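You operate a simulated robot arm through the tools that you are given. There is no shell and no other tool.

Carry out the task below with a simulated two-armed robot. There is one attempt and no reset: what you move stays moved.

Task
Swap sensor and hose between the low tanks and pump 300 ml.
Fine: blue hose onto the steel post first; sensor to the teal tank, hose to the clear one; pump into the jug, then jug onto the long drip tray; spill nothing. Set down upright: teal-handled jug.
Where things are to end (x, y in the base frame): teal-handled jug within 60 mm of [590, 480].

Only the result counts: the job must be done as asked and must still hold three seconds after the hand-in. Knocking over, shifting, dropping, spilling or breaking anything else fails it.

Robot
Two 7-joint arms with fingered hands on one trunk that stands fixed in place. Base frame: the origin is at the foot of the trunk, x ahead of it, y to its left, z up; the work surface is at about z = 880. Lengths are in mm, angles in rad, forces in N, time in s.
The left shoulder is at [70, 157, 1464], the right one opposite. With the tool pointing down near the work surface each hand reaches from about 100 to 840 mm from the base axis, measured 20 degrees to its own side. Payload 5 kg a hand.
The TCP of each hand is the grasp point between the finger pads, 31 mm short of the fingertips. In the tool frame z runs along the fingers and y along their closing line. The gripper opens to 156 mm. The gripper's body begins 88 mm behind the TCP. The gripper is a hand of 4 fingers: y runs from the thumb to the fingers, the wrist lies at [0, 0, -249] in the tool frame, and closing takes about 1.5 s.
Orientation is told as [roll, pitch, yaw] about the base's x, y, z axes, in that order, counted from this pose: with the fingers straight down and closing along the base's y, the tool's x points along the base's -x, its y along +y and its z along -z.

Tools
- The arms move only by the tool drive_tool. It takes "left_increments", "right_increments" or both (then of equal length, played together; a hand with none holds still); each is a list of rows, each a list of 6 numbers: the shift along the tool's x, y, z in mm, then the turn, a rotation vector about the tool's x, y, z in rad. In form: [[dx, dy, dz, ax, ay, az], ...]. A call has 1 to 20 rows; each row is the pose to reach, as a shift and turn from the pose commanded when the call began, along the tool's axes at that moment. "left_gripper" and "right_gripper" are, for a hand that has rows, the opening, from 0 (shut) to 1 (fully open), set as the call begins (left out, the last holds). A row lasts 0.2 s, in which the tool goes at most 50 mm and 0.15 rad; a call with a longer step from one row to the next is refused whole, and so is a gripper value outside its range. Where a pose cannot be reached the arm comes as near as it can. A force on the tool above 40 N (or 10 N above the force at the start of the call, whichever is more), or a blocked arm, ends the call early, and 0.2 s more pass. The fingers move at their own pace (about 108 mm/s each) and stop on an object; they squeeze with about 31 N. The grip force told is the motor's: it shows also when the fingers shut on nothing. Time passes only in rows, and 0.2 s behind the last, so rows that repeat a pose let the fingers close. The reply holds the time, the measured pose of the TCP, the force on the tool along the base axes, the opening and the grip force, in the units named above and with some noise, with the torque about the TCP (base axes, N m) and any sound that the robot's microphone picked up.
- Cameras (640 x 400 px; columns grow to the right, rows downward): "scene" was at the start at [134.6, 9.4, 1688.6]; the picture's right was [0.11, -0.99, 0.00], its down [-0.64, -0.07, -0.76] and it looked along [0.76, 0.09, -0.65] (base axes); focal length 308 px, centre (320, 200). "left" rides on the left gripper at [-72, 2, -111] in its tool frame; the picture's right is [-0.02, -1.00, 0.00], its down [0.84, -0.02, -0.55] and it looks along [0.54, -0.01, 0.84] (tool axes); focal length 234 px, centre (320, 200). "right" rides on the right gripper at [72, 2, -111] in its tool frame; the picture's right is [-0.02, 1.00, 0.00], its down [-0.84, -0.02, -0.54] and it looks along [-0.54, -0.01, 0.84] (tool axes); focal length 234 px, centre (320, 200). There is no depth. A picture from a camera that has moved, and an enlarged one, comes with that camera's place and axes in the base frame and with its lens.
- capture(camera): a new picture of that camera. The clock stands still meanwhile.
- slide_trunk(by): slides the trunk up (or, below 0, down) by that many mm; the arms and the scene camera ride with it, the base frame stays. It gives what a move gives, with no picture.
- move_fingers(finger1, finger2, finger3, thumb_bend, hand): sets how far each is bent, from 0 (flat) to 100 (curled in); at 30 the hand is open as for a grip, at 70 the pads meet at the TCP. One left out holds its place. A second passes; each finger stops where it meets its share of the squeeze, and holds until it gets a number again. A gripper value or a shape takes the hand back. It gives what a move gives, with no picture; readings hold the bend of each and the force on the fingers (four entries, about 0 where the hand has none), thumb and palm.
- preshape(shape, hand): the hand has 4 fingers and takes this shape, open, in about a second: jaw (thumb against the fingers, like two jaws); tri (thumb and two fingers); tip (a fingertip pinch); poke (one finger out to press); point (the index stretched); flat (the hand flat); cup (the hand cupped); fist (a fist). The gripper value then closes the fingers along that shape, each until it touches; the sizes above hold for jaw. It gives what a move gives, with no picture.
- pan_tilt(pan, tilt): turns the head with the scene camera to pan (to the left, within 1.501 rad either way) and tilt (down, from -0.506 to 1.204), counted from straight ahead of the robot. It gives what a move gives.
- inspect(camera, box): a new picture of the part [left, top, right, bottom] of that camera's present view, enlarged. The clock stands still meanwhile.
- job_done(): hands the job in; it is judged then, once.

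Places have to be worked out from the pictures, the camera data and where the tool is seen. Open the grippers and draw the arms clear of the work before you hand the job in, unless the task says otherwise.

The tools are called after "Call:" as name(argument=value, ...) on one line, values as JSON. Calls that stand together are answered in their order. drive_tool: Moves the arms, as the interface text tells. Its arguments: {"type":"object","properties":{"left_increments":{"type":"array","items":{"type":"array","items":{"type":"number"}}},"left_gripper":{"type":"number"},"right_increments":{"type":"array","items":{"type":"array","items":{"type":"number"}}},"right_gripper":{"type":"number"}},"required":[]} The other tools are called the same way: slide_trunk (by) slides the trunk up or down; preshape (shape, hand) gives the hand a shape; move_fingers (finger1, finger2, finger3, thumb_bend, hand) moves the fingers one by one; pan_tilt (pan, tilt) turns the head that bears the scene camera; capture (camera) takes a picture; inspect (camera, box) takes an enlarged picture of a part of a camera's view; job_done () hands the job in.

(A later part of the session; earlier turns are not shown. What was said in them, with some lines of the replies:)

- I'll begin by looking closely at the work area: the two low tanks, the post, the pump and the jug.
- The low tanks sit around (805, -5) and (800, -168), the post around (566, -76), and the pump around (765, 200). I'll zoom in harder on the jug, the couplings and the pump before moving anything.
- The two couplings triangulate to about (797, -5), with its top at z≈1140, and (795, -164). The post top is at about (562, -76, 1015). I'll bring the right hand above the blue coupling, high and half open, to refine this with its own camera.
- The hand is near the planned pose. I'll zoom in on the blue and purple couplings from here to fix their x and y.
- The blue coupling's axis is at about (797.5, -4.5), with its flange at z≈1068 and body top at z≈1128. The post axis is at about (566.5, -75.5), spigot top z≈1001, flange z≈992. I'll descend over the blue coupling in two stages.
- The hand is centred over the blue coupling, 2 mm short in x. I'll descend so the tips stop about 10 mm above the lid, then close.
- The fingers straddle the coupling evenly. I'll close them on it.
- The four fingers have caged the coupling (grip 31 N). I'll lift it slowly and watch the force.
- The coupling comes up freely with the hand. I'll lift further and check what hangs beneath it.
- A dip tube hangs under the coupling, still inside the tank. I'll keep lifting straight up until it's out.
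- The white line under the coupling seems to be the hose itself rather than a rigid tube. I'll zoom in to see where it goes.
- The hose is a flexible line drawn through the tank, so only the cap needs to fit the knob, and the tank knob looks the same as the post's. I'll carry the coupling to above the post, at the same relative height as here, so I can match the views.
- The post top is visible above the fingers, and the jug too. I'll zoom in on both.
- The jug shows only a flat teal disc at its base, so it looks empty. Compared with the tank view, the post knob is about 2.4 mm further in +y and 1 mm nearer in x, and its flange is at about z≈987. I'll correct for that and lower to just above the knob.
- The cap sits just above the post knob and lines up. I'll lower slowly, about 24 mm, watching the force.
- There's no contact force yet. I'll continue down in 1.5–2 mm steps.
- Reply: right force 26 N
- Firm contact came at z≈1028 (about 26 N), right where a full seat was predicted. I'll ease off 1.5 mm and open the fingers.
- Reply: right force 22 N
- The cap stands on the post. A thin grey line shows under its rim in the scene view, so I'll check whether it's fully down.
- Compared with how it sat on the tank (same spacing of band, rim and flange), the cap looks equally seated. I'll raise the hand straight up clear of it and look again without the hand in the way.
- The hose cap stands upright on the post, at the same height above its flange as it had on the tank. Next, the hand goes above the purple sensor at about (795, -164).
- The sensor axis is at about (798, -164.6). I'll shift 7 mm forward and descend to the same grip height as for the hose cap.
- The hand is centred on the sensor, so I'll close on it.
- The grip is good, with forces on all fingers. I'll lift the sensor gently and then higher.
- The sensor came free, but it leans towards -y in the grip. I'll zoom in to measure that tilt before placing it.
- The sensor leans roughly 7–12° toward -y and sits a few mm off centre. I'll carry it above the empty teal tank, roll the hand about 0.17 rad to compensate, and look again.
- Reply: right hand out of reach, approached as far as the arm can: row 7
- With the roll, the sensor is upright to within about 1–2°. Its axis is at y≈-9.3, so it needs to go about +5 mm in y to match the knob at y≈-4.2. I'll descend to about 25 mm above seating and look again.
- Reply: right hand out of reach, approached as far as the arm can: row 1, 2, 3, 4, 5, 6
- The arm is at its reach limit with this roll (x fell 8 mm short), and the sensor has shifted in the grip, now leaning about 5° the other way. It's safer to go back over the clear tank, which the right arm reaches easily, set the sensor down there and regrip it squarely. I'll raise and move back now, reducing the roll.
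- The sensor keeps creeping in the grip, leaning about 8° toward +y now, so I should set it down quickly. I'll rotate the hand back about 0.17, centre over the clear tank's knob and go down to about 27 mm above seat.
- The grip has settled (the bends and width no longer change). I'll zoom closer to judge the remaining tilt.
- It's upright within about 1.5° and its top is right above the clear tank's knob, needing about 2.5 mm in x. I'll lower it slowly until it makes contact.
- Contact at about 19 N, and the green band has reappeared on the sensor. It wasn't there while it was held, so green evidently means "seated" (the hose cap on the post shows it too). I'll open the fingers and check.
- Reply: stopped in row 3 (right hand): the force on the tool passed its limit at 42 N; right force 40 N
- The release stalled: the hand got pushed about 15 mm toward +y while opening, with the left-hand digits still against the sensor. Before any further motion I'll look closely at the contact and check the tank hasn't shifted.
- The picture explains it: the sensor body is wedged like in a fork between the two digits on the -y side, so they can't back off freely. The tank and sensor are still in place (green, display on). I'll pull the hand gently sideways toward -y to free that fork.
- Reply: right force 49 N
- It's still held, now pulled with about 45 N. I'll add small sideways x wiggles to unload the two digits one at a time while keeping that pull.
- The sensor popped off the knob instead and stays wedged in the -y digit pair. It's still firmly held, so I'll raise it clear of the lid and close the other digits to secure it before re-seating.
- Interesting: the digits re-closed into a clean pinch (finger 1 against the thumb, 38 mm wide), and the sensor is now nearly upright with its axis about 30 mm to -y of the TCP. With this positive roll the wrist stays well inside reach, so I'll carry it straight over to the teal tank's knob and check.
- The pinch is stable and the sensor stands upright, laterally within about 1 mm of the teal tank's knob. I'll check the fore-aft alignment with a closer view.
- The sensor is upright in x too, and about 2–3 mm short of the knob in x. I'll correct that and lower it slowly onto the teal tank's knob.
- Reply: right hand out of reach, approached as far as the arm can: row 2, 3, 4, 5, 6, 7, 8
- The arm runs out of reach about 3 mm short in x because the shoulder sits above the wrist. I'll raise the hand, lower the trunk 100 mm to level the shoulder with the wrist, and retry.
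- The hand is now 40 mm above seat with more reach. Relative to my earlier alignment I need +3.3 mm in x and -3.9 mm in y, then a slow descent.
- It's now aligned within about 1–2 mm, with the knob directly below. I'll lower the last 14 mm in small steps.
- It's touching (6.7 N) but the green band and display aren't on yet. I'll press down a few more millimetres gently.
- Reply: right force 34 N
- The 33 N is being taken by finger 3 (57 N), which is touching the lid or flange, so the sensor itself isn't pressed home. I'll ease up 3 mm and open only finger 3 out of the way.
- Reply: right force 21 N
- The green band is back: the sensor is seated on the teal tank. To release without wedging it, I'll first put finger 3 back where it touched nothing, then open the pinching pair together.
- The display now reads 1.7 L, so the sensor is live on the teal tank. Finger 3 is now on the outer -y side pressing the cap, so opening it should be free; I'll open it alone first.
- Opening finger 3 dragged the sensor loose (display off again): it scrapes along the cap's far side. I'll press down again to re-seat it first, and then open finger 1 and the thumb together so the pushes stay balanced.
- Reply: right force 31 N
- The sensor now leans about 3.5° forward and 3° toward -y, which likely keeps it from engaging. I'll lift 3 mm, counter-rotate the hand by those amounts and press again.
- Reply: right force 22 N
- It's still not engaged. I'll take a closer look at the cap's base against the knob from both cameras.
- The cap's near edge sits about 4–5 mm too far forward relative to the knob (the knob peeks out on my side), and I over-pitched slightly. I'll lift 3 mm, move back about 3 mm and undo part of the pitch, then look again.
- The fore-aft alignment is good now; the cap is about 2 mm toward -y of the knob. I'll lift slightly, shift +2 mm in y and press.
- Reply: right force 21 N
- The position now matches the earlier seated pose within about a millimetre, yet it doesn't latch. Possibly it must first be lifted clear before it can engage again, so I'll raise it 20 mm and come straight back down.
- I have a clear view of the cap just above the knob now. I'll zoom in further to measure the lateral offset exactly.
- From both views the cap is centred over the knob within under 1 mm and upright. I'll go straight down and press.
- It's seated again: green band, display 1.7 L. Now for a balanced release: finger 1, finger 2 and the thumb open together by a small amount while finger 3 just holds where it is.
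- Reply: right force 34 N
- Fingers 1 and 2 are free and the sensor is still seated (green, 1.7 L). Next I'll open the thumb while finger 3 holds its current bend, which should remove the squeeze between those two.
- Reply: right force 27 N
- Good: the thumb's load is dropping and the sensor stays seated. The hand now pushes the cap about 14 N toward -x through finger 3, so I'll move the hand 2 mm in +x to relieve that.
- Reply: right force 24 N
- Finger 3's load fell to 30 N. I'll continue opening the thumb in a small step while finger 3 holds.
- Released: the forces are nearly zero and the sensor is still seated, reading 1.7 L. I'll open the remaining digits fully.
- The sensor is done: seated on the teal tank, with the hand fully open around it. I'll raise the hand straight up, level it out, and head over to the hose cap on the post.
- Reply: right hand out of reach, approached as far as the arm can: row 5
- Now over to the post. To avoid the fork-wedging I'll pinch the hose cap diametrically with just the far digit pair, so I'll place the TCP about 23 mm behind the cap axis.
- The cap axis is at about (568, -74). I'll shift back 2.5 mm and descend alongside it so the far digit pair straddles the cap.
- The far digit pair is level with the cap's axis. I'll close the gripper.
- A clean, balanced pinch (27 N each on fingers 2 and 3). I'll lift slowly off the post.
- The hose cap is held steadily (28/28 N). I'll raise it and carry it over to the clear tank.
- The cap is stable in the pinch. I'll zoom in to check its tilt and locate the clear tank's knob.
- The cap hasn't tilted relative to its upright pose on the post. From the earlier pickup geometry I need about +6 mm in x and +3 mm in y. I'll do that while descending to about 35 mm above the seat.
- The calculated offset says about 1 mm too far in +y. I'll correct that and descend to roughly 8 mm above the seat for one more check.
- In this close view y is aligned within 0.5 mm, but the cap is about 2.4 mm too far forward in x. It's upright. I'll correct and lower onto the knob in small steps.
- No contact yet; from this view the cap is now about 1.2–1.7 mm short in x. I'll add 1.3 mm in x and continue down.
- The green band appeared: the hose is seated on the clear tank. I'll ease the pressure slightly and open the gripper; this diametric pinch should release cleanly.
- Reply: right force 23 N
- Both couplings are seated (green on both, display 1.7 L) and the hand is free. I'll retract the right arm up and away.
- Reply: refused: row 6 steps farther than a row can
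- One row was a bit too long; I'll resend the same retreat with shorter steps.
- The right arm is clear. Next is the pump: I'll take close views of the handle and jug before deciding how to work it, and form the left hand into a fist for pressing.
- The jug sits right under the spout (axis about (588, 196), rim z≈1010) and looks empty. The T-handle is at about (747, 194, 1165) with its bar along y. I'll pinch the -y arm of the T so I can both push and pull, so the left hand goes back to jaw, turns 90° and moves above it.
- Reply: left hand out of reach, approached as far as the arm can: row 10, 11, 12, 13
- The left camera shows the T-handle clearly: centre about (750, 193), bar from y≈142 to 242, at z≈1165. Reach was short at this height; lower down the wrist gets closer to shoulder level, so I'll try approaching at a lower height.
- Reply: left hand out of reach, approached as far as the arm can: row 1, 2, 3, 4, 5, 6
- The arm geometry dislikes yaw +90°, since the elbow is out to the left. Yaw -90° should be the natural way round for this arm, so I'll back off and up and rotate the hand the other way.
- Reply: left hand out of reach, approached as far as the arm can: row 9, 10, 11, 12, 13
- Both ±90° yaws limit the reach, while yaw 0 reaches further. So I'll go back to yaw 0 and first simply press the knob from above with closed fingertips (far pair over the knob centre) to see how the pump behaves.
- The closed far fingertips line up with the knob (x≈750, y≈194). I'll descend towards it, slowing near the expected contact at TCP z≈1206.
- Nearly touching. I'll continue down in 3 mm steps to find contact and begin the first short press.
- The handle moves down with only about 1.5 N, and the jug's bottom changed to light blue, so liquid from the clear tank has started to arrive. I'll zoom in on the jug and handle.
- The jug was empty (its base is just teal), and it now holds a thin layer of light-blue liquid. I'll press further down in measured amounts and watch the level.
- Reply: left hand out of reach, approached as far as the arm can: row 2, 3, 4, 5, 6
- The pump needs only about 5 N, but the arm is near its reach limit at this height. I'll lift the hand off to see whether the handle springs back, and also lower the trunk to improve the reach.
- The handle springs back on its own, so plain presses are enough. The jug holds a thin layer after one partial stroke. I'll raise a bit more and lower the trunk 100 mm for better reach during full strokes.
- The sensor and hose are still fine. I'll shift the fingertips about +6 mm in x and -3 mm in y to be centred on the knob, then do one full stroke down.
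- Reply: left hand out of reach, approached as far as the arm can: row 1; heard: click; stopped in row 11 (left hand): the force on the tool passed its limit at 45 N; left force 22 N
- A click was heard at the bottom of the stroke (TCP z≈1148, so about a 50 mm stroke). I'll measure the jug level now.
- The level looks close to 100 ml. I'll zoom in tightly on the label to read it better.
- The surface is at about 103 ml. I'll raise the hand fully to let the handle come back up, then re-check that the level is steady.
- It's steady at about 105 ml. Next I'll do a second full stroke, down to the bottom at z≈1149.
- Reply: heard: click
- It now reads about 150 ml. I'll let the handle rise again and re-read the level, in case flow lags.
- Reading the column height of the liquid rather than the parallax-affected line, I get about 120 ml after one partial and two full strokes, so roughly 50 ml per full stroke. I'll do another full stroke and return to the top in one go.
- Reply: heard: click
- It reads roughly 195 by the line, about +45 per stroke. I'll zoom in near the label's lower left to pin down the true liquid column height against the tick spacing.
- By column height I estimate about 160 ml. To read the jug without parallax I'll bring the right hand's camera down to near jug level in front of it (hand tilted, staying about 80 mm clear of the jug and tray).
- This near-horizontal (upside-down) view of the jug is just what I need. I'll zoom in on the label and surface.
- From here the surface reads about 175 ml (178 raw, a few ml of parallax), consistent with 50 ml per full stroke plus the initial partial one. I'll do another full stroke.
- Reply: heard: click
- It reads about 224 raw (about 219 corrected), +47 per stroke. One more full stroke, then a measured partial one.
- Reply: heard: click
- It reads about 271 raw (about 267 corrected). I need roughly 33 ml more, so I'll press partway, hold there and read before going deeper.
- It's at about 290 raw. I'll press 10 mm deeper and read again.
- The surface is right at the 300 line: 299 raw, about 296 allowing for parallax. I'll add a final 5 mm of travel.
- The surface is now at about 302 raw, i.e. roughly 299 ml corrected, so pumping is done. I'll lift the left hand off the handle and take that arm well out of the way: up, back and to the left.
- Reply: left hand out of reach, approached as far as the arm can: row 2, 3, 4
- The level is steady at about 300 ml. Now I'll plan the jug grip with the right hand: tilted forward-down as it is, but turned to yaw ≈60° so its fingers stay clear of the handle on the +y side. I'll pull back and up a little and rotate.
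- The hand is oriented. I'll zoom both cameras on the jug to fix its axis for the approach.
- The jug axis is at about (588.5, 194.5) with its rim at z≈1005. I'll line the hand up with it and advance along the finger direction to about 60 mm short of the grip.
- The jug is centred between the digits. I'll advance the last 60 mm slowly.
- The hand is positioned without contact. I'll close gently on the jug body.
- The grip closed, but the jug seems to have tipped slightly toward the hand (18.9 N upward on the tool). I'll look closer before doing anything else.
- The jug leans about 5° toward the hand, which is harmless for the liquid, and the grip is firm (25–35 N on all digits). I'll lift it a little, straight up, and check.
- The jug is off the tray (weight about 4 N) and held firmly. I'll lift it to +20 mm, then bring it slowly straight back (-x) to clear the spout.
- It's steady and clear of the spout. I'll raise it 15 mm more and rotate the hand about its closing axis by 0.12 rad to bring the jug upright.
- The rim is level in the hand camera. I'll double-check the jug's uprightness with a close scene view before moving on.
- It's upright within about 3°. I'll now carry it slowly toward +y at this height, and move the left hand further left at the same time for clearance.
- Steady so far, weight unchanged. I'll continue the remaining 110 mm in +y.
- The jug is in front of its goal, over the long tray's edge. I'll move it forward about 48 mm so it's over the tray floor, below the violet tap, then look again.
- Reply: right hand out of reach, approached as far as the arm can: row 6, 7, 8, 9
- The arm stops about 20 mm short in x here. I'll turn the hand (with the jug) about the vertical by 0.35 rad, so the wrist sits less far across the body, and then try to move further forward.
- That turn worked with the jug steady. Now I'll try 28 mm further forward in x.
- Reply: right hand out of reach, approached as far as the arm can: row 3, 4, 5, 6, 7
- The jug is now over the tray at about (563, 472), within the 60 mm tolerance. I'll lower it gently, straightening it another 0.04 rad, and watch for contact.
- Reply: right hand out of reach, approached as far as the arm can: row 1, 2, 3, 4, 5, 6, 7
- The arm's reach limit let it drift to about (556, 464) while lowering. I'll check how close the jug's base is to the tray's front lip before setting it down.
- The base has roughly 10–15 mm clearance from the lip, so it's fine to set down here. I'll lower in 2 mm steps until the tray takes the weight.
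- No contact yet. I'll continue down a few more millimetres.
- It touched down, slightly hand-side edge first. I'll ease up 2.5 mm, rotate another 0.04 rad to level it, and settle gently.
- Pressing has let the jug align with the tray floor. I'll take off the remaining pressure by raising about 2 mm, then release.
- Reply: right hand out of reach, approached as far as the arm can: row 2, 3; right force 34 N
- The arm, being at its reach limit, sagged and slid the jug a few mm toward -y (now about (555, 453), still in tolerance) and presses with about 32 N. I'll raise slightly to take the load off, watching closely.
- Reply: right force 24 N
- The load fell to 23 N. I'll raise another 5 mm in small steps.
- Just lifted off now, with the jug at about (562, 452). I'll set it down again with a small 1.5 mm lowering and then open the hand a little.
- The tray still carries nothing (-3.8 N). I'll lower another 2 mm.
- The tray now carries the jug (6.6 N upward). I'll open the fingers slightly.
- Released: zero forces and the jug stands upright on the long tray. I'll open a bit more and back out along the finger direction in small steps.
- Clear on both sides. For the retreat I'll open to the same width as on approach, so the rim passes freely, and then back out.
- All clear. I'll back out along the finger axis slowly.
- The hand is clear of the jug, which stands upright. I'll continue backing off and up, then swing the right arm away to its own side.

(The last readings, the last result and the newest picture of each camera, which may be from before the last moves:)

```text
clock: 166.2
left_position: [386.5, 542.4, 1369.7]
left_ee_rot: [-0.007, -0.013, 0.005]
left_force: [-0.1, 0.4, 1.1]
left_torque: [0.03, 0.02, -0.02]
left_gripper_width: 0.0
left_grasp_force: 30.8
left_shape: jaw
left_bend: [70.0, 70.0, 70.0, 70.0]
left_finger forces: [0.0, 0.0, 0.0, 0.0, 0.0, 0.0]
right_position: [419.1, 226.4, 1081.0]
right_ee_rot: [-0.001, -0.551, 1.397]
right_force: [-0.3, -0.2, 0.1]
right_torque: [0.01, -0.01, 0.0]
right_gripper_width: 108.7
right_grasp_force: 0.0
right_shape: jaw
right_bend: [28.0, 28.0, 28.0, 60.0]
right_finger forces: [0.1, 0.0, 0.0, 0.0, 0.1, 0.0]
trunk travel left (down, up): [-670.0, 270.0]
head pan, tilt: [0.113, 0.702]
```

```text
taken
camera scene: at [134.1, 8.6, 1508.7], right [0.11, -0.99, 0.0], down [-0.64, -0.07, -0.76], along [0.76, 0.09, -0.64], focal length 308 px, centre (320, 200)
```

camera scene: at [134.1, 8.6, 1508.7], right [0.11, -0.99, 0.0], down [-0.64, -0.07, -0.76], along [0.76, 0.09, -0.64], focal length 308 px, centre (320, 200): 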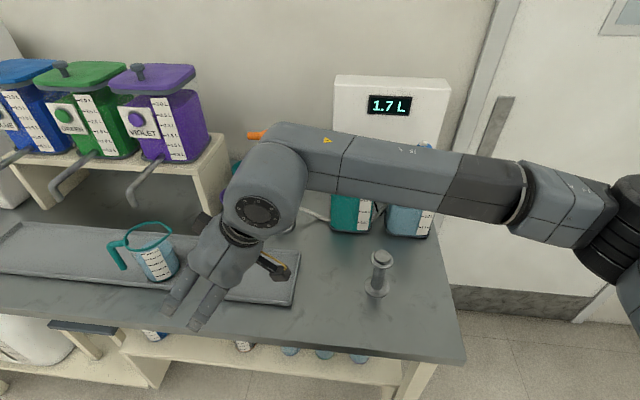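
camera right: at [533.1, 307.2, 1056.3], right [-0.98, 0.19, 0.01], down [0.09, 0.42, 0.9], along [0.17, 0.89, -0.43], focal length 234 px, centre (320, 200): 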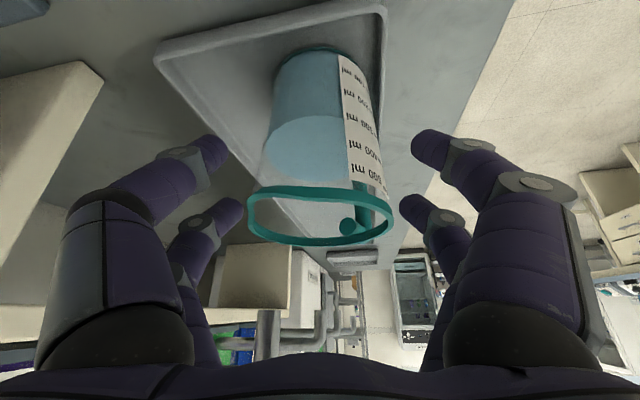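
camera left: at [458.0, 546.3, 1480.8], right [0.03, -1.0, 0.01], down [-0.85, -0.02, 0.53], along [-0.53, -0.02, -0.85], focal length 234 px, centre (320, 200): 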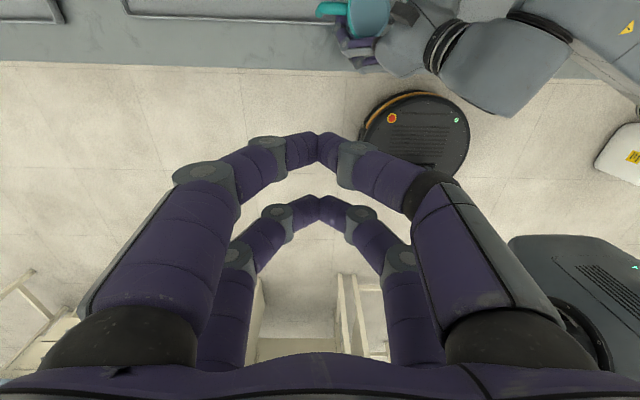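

The jug stands on the long tray. I'll take the right arm well away to the right and up, and open the left gripper too.

Call:
drive_tool(right_increments=[[14, -7, -28, 0, 0, 0], [30, -15, -60, 0, 0, 0], [46, -23, -92, 0, 0, 0], [62, -31, -124, 0, 0, 0], [79, -39, -157, 0, 0, 0], [95, -47, -190, 0, 0, 0], [112, -55, -223, 0, 0, 0], [128, -63, -255, 0, 0, 0]], left_increments=[[0, 0, 0, 0, 0, 0], [0, 0, 0, 0, 0, 0], [0, 0, 0, 0, 0, 0], [0, 0, 0, 0, 0, 0], [0, 0, 0, 0, 0, 0], [0, 0, 0, 0, 0, 0], [0, 0, 0, 0, 0, 0], [0, 0, 0, 0, 0, 0]], left_gripper=1.0)

Call:
capture(camera="scene")

Call:
inspect(camera="scene", box=[80, 190, 220, 310])

```text
clock: 168.0
left_position: [385.1, 541.3, 1369.9]
left_ee_rot: [-0.006, -0.012, 0.005]
left_force: [-0.4, 0.1, 0.5]
left_torque: [0.02, 0.0, 0.0]
left_gripper_width: 155.9
left_grasp_force: 0.0
left_shape: jaw
left_bend: [30.0, 30.0, 30.0, 30.0]
left_finger forces: [0.1, 0.1, 0.0, 0.0, 0.0, 0.1]
right_position: [438.3, -24.5, 1230.6]
right_ee_rot: [0.001, -0.551, 1.397]
right_force: [-1.2, -0.3, 0.1]
right_torque: [0.02, -0.02, -0.02]
right_gripper_width: 109.0
right_grasp_force: 0.1
right_shape: jaw
right_bend: [28.0, 28.0, 28.0, 60.0]
right_finger forces: [0.1, 0.0, 0.0, 0.0, 0.1, 0.0]
trunk travel left (down, up): [-670.0, 270.0]
head pan, tilt: [0.113, 0.702]
```

```text
taken
camera scene: at [133.7, 8.3, 1508.7], right [0.11, -0.99, 0.0], down [-0.64, -0.07, -0.76], along [0.76, 0.09, -0.64], focal length 308 px, centre (320, 200)
```

scene: 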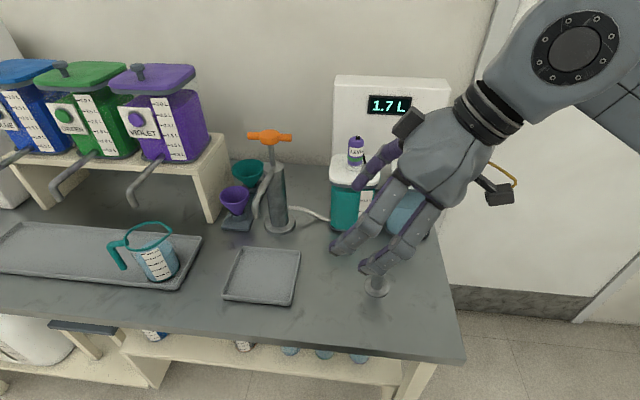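

```text
3.33 times, centred on (150, 250) of scene
camera zoom: at [133.7, 8.3, 1508.7], right [0.11, -0.99, 0.0], down [-0.64, -0.07, -0.76], along [0.76, 0.09, -0.64], focal length 1027 px, centre (887, 33)
```

zoom: 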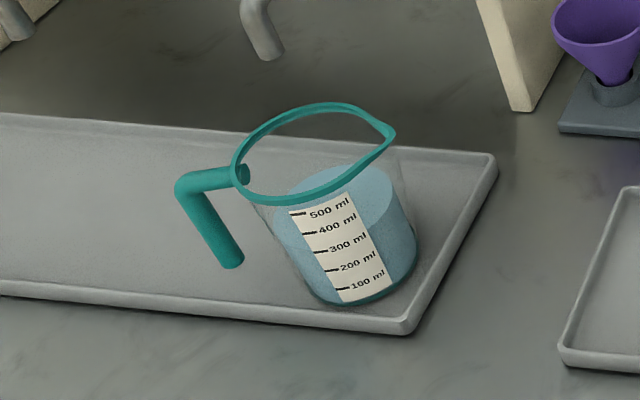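

The jug stands upright with its liquid intact. I'll double-check its position with the right camera as well, since it's looking that way.

Call:
capture(camera="right")

Call:
inspect(camera="scene", box=[110, 215, 200, 295])

```text
taken
camera right: at [417.9, -142.2, 1287.9], right [-0.98, 0.19, 0.01], down [0.09, 0.42, 0.9], along [0.17, 0.89, -0.43], focal length 234 px, centre (320, 200)
```

right: 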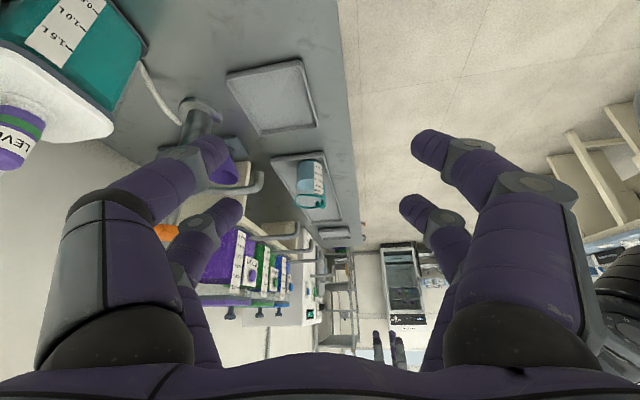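

```text
5.00 times, centred on (155, 255) of scene
camera zoom: at [133.7, 8.3, 1508.7], right [0.11, -0.99, 0.0], down [-0.64, -0.07, -0.76], along [0.76, 0.09, -0.64], focal length 1541 px, centre (1145, -75)
```

zoom: 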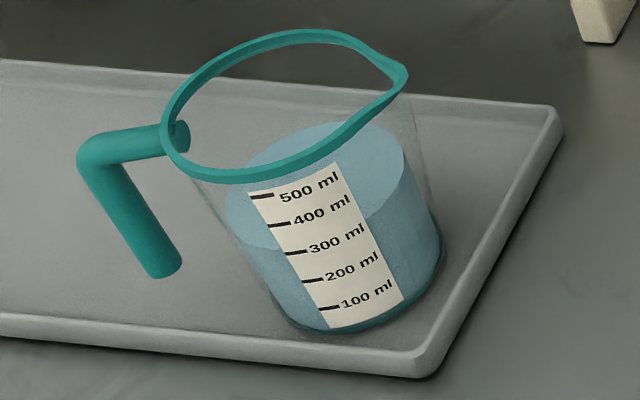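

Let me zoom the right camera on the jug for triangulation.

Call:
inspect(camera="right", box=[260, 130, 360, 240])

Call:
inspect(camera="scene", box=[320, 110, 450, 300])

```text
3.64 times, centred on (310, 185) of right
camera zoom: at [417.9, -142.2, 1287.9], right [-0.98, 0.19, 0.01], down [0.09, 0.42, 0.9], along [0.17, 0.89, -0.43], focal length 852 px, centre (356, 254)
```

zoom: 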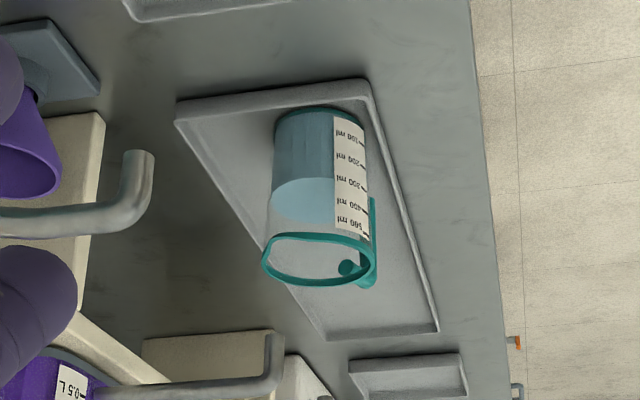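

```text
2.11 times, centred on (385, 205) of scene
camera zoom: at [133.7, 8.3, 1508.7], right [0.11, -0.99, 0.0], down [-0.64, -0.07, -0.76], along [0.76, 0.09, -0.64], focal length 649 px, centre (183, 190)
```

zoom: 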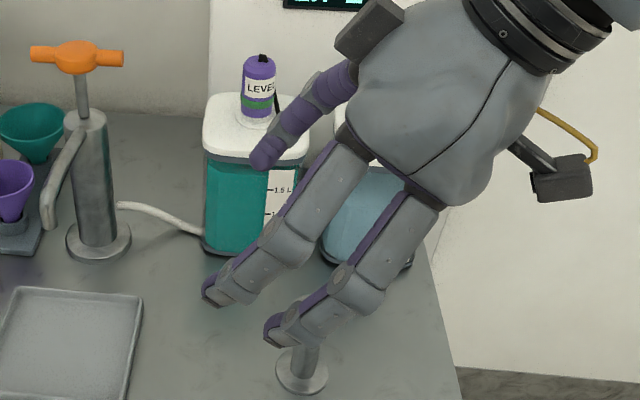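

Triangulation puts the jug at about (558, 448), roughly 43 mm from the goal and inside the 60 mm limit, standing upright with the level still at 300 ml. I'll take the right arm fully clear to the right so I can check the tanks one last time.

Call:
drive_tool(right_increments=[[25, -2, -25, 0, 0, 0], [52, -4, -51, 0, 0, 0], [80, -6.4, -79, 0, 0, 0], [108, -8.7, -106, 0, 0, 0], [136, -11, -134, 0, 0, 0], [164, -13.2, -161, 0, 0, 0], [191, -15.4, -188, 0, 0, 0], [191, -15.4, -188, 0, 0, 0]], right_gripper=1.0)

Call:
capture(camera="scene")

Call:
inspect(camera="scene", box=[310, 110, 460, 310])

Call:
inspect(camera="scene", box=[90, 100, 310, 310])

```text
clock: 169.8
left_position: [387.6, 542.4, 1368.9]
left_ee_rot: [-0.007, -0.013, 0.004]
left_force: [-0.1, 0.5, 0.2]
left_torque: [0.02, 0.02, 0.0]
left_gripper_width: 156.0
left_grasp_force: 0.1
left_shape: jaw
left_bend: [30.0, 30.0, 30.0, 30.0]
left_finger forces: [0.1, 0.1, 0.0, 0.0, 0.1, 0.0]
right_position: [410.8, -279.5, 1291.2]
right_ee_rot: [0.001, -0.551, 1.397]
right_force: [1.1, 0.7, -0.1]
right_torque: [0.02, 0.02, 0.01]
right_gripper_width: 156.2
right_grasp_force: 0.1
right_shape: jaw
right_bend: [30.0, 30.0, 30.0, 30.0]
right_finger forces: [0.0, 0.1, 0.0, 0.0, 0.0, 0.0]
trunk travel left (down, up): [-670.0, 270.0]
head pan, tilt: [0.113, 0.702]
```

```text
taken
camera scene: at [135.7, 9.7, 1508.5], right [0.11, -0.99, 0.0], down [-0.64, -0.07, -0.76], along [0.76, 0.09, -0.65], focal length 308 px, centre (320, 200)
```

scene: 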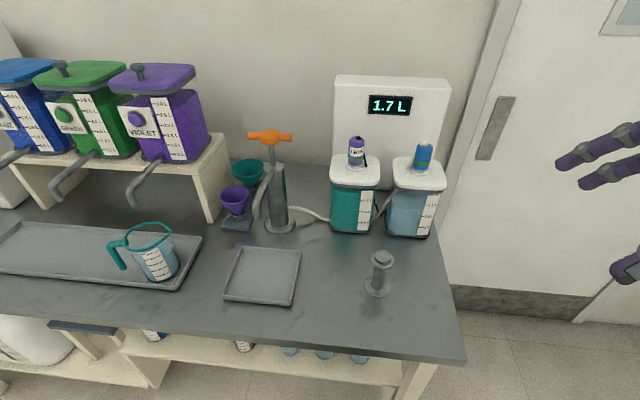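

```text
2.00 times, centred on (385, 210) of scene
camera zoom: at [135.7, 9.7, 1508.5], right [0.11, -0.99, 0.0], down [-0.64, -0.07, -0.76], along [0.76, 0.09, -0.65], focal length 616 px, centre (190, 180)
```

zoom: 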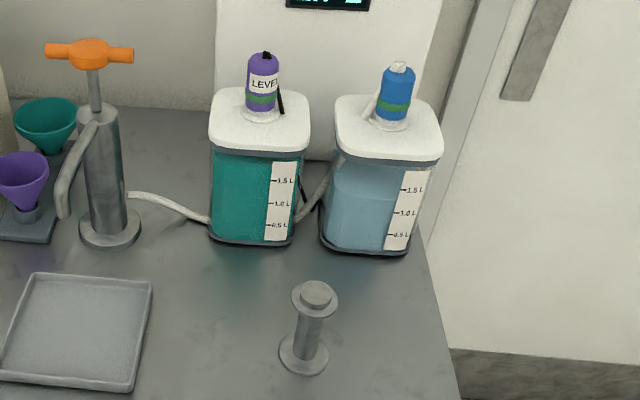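

```text
1.90 times, centred on (200, 205) of scene
camera zoom: at [135.7, 9.7, 1508.5], right [0.11, -0.99, 0.0], down [-0.64, -0.07, -0.76], along [0.76, 0.09, -0.65], focal length 587 px, centre (549, 190)
```

zoom: 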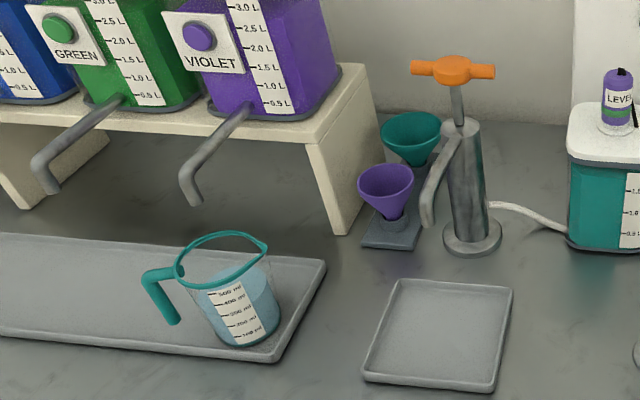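

Everything checks out:
- The sensor is seated on the teal tank (green band, display 1.7 L).
- The hose is seated on the clear tank (green band), and the post is empty.
- The jug stands upright on the long tray with about 300 ml, and nothing is spilled.
- Both hands are open and clear.

I'm handing in the job.

Call:
job_done()

```text
The job is handed in.
```

The job is done and handed in; I haven't seen a verdict yet.

- **Hose:** it went onto the steel post first and is now on the clear tank, seated with its green band showing.
- **Sensor:** it is on the teal tank, seated with its green band showing. The display reads 1.7 L. It came off twice while I was letting go of it, once from each tank, and I reseated it each time.
- **Pumping:** I pumped into the jug until the level read about 300 ml on its scale. My estimate is 299 ml, give or take about 5 ml. I saw no spills.
- **Jug:** the teal-handled jug stands upright on the long drip tray at about (558, 448). That is roughly 45 mm from [590, 480], so inside the 60 mm limit. The arm was at the edge of its reach there, so I could not bring it closer to the centre.

Both grippers are open and the arms are clear of the work.
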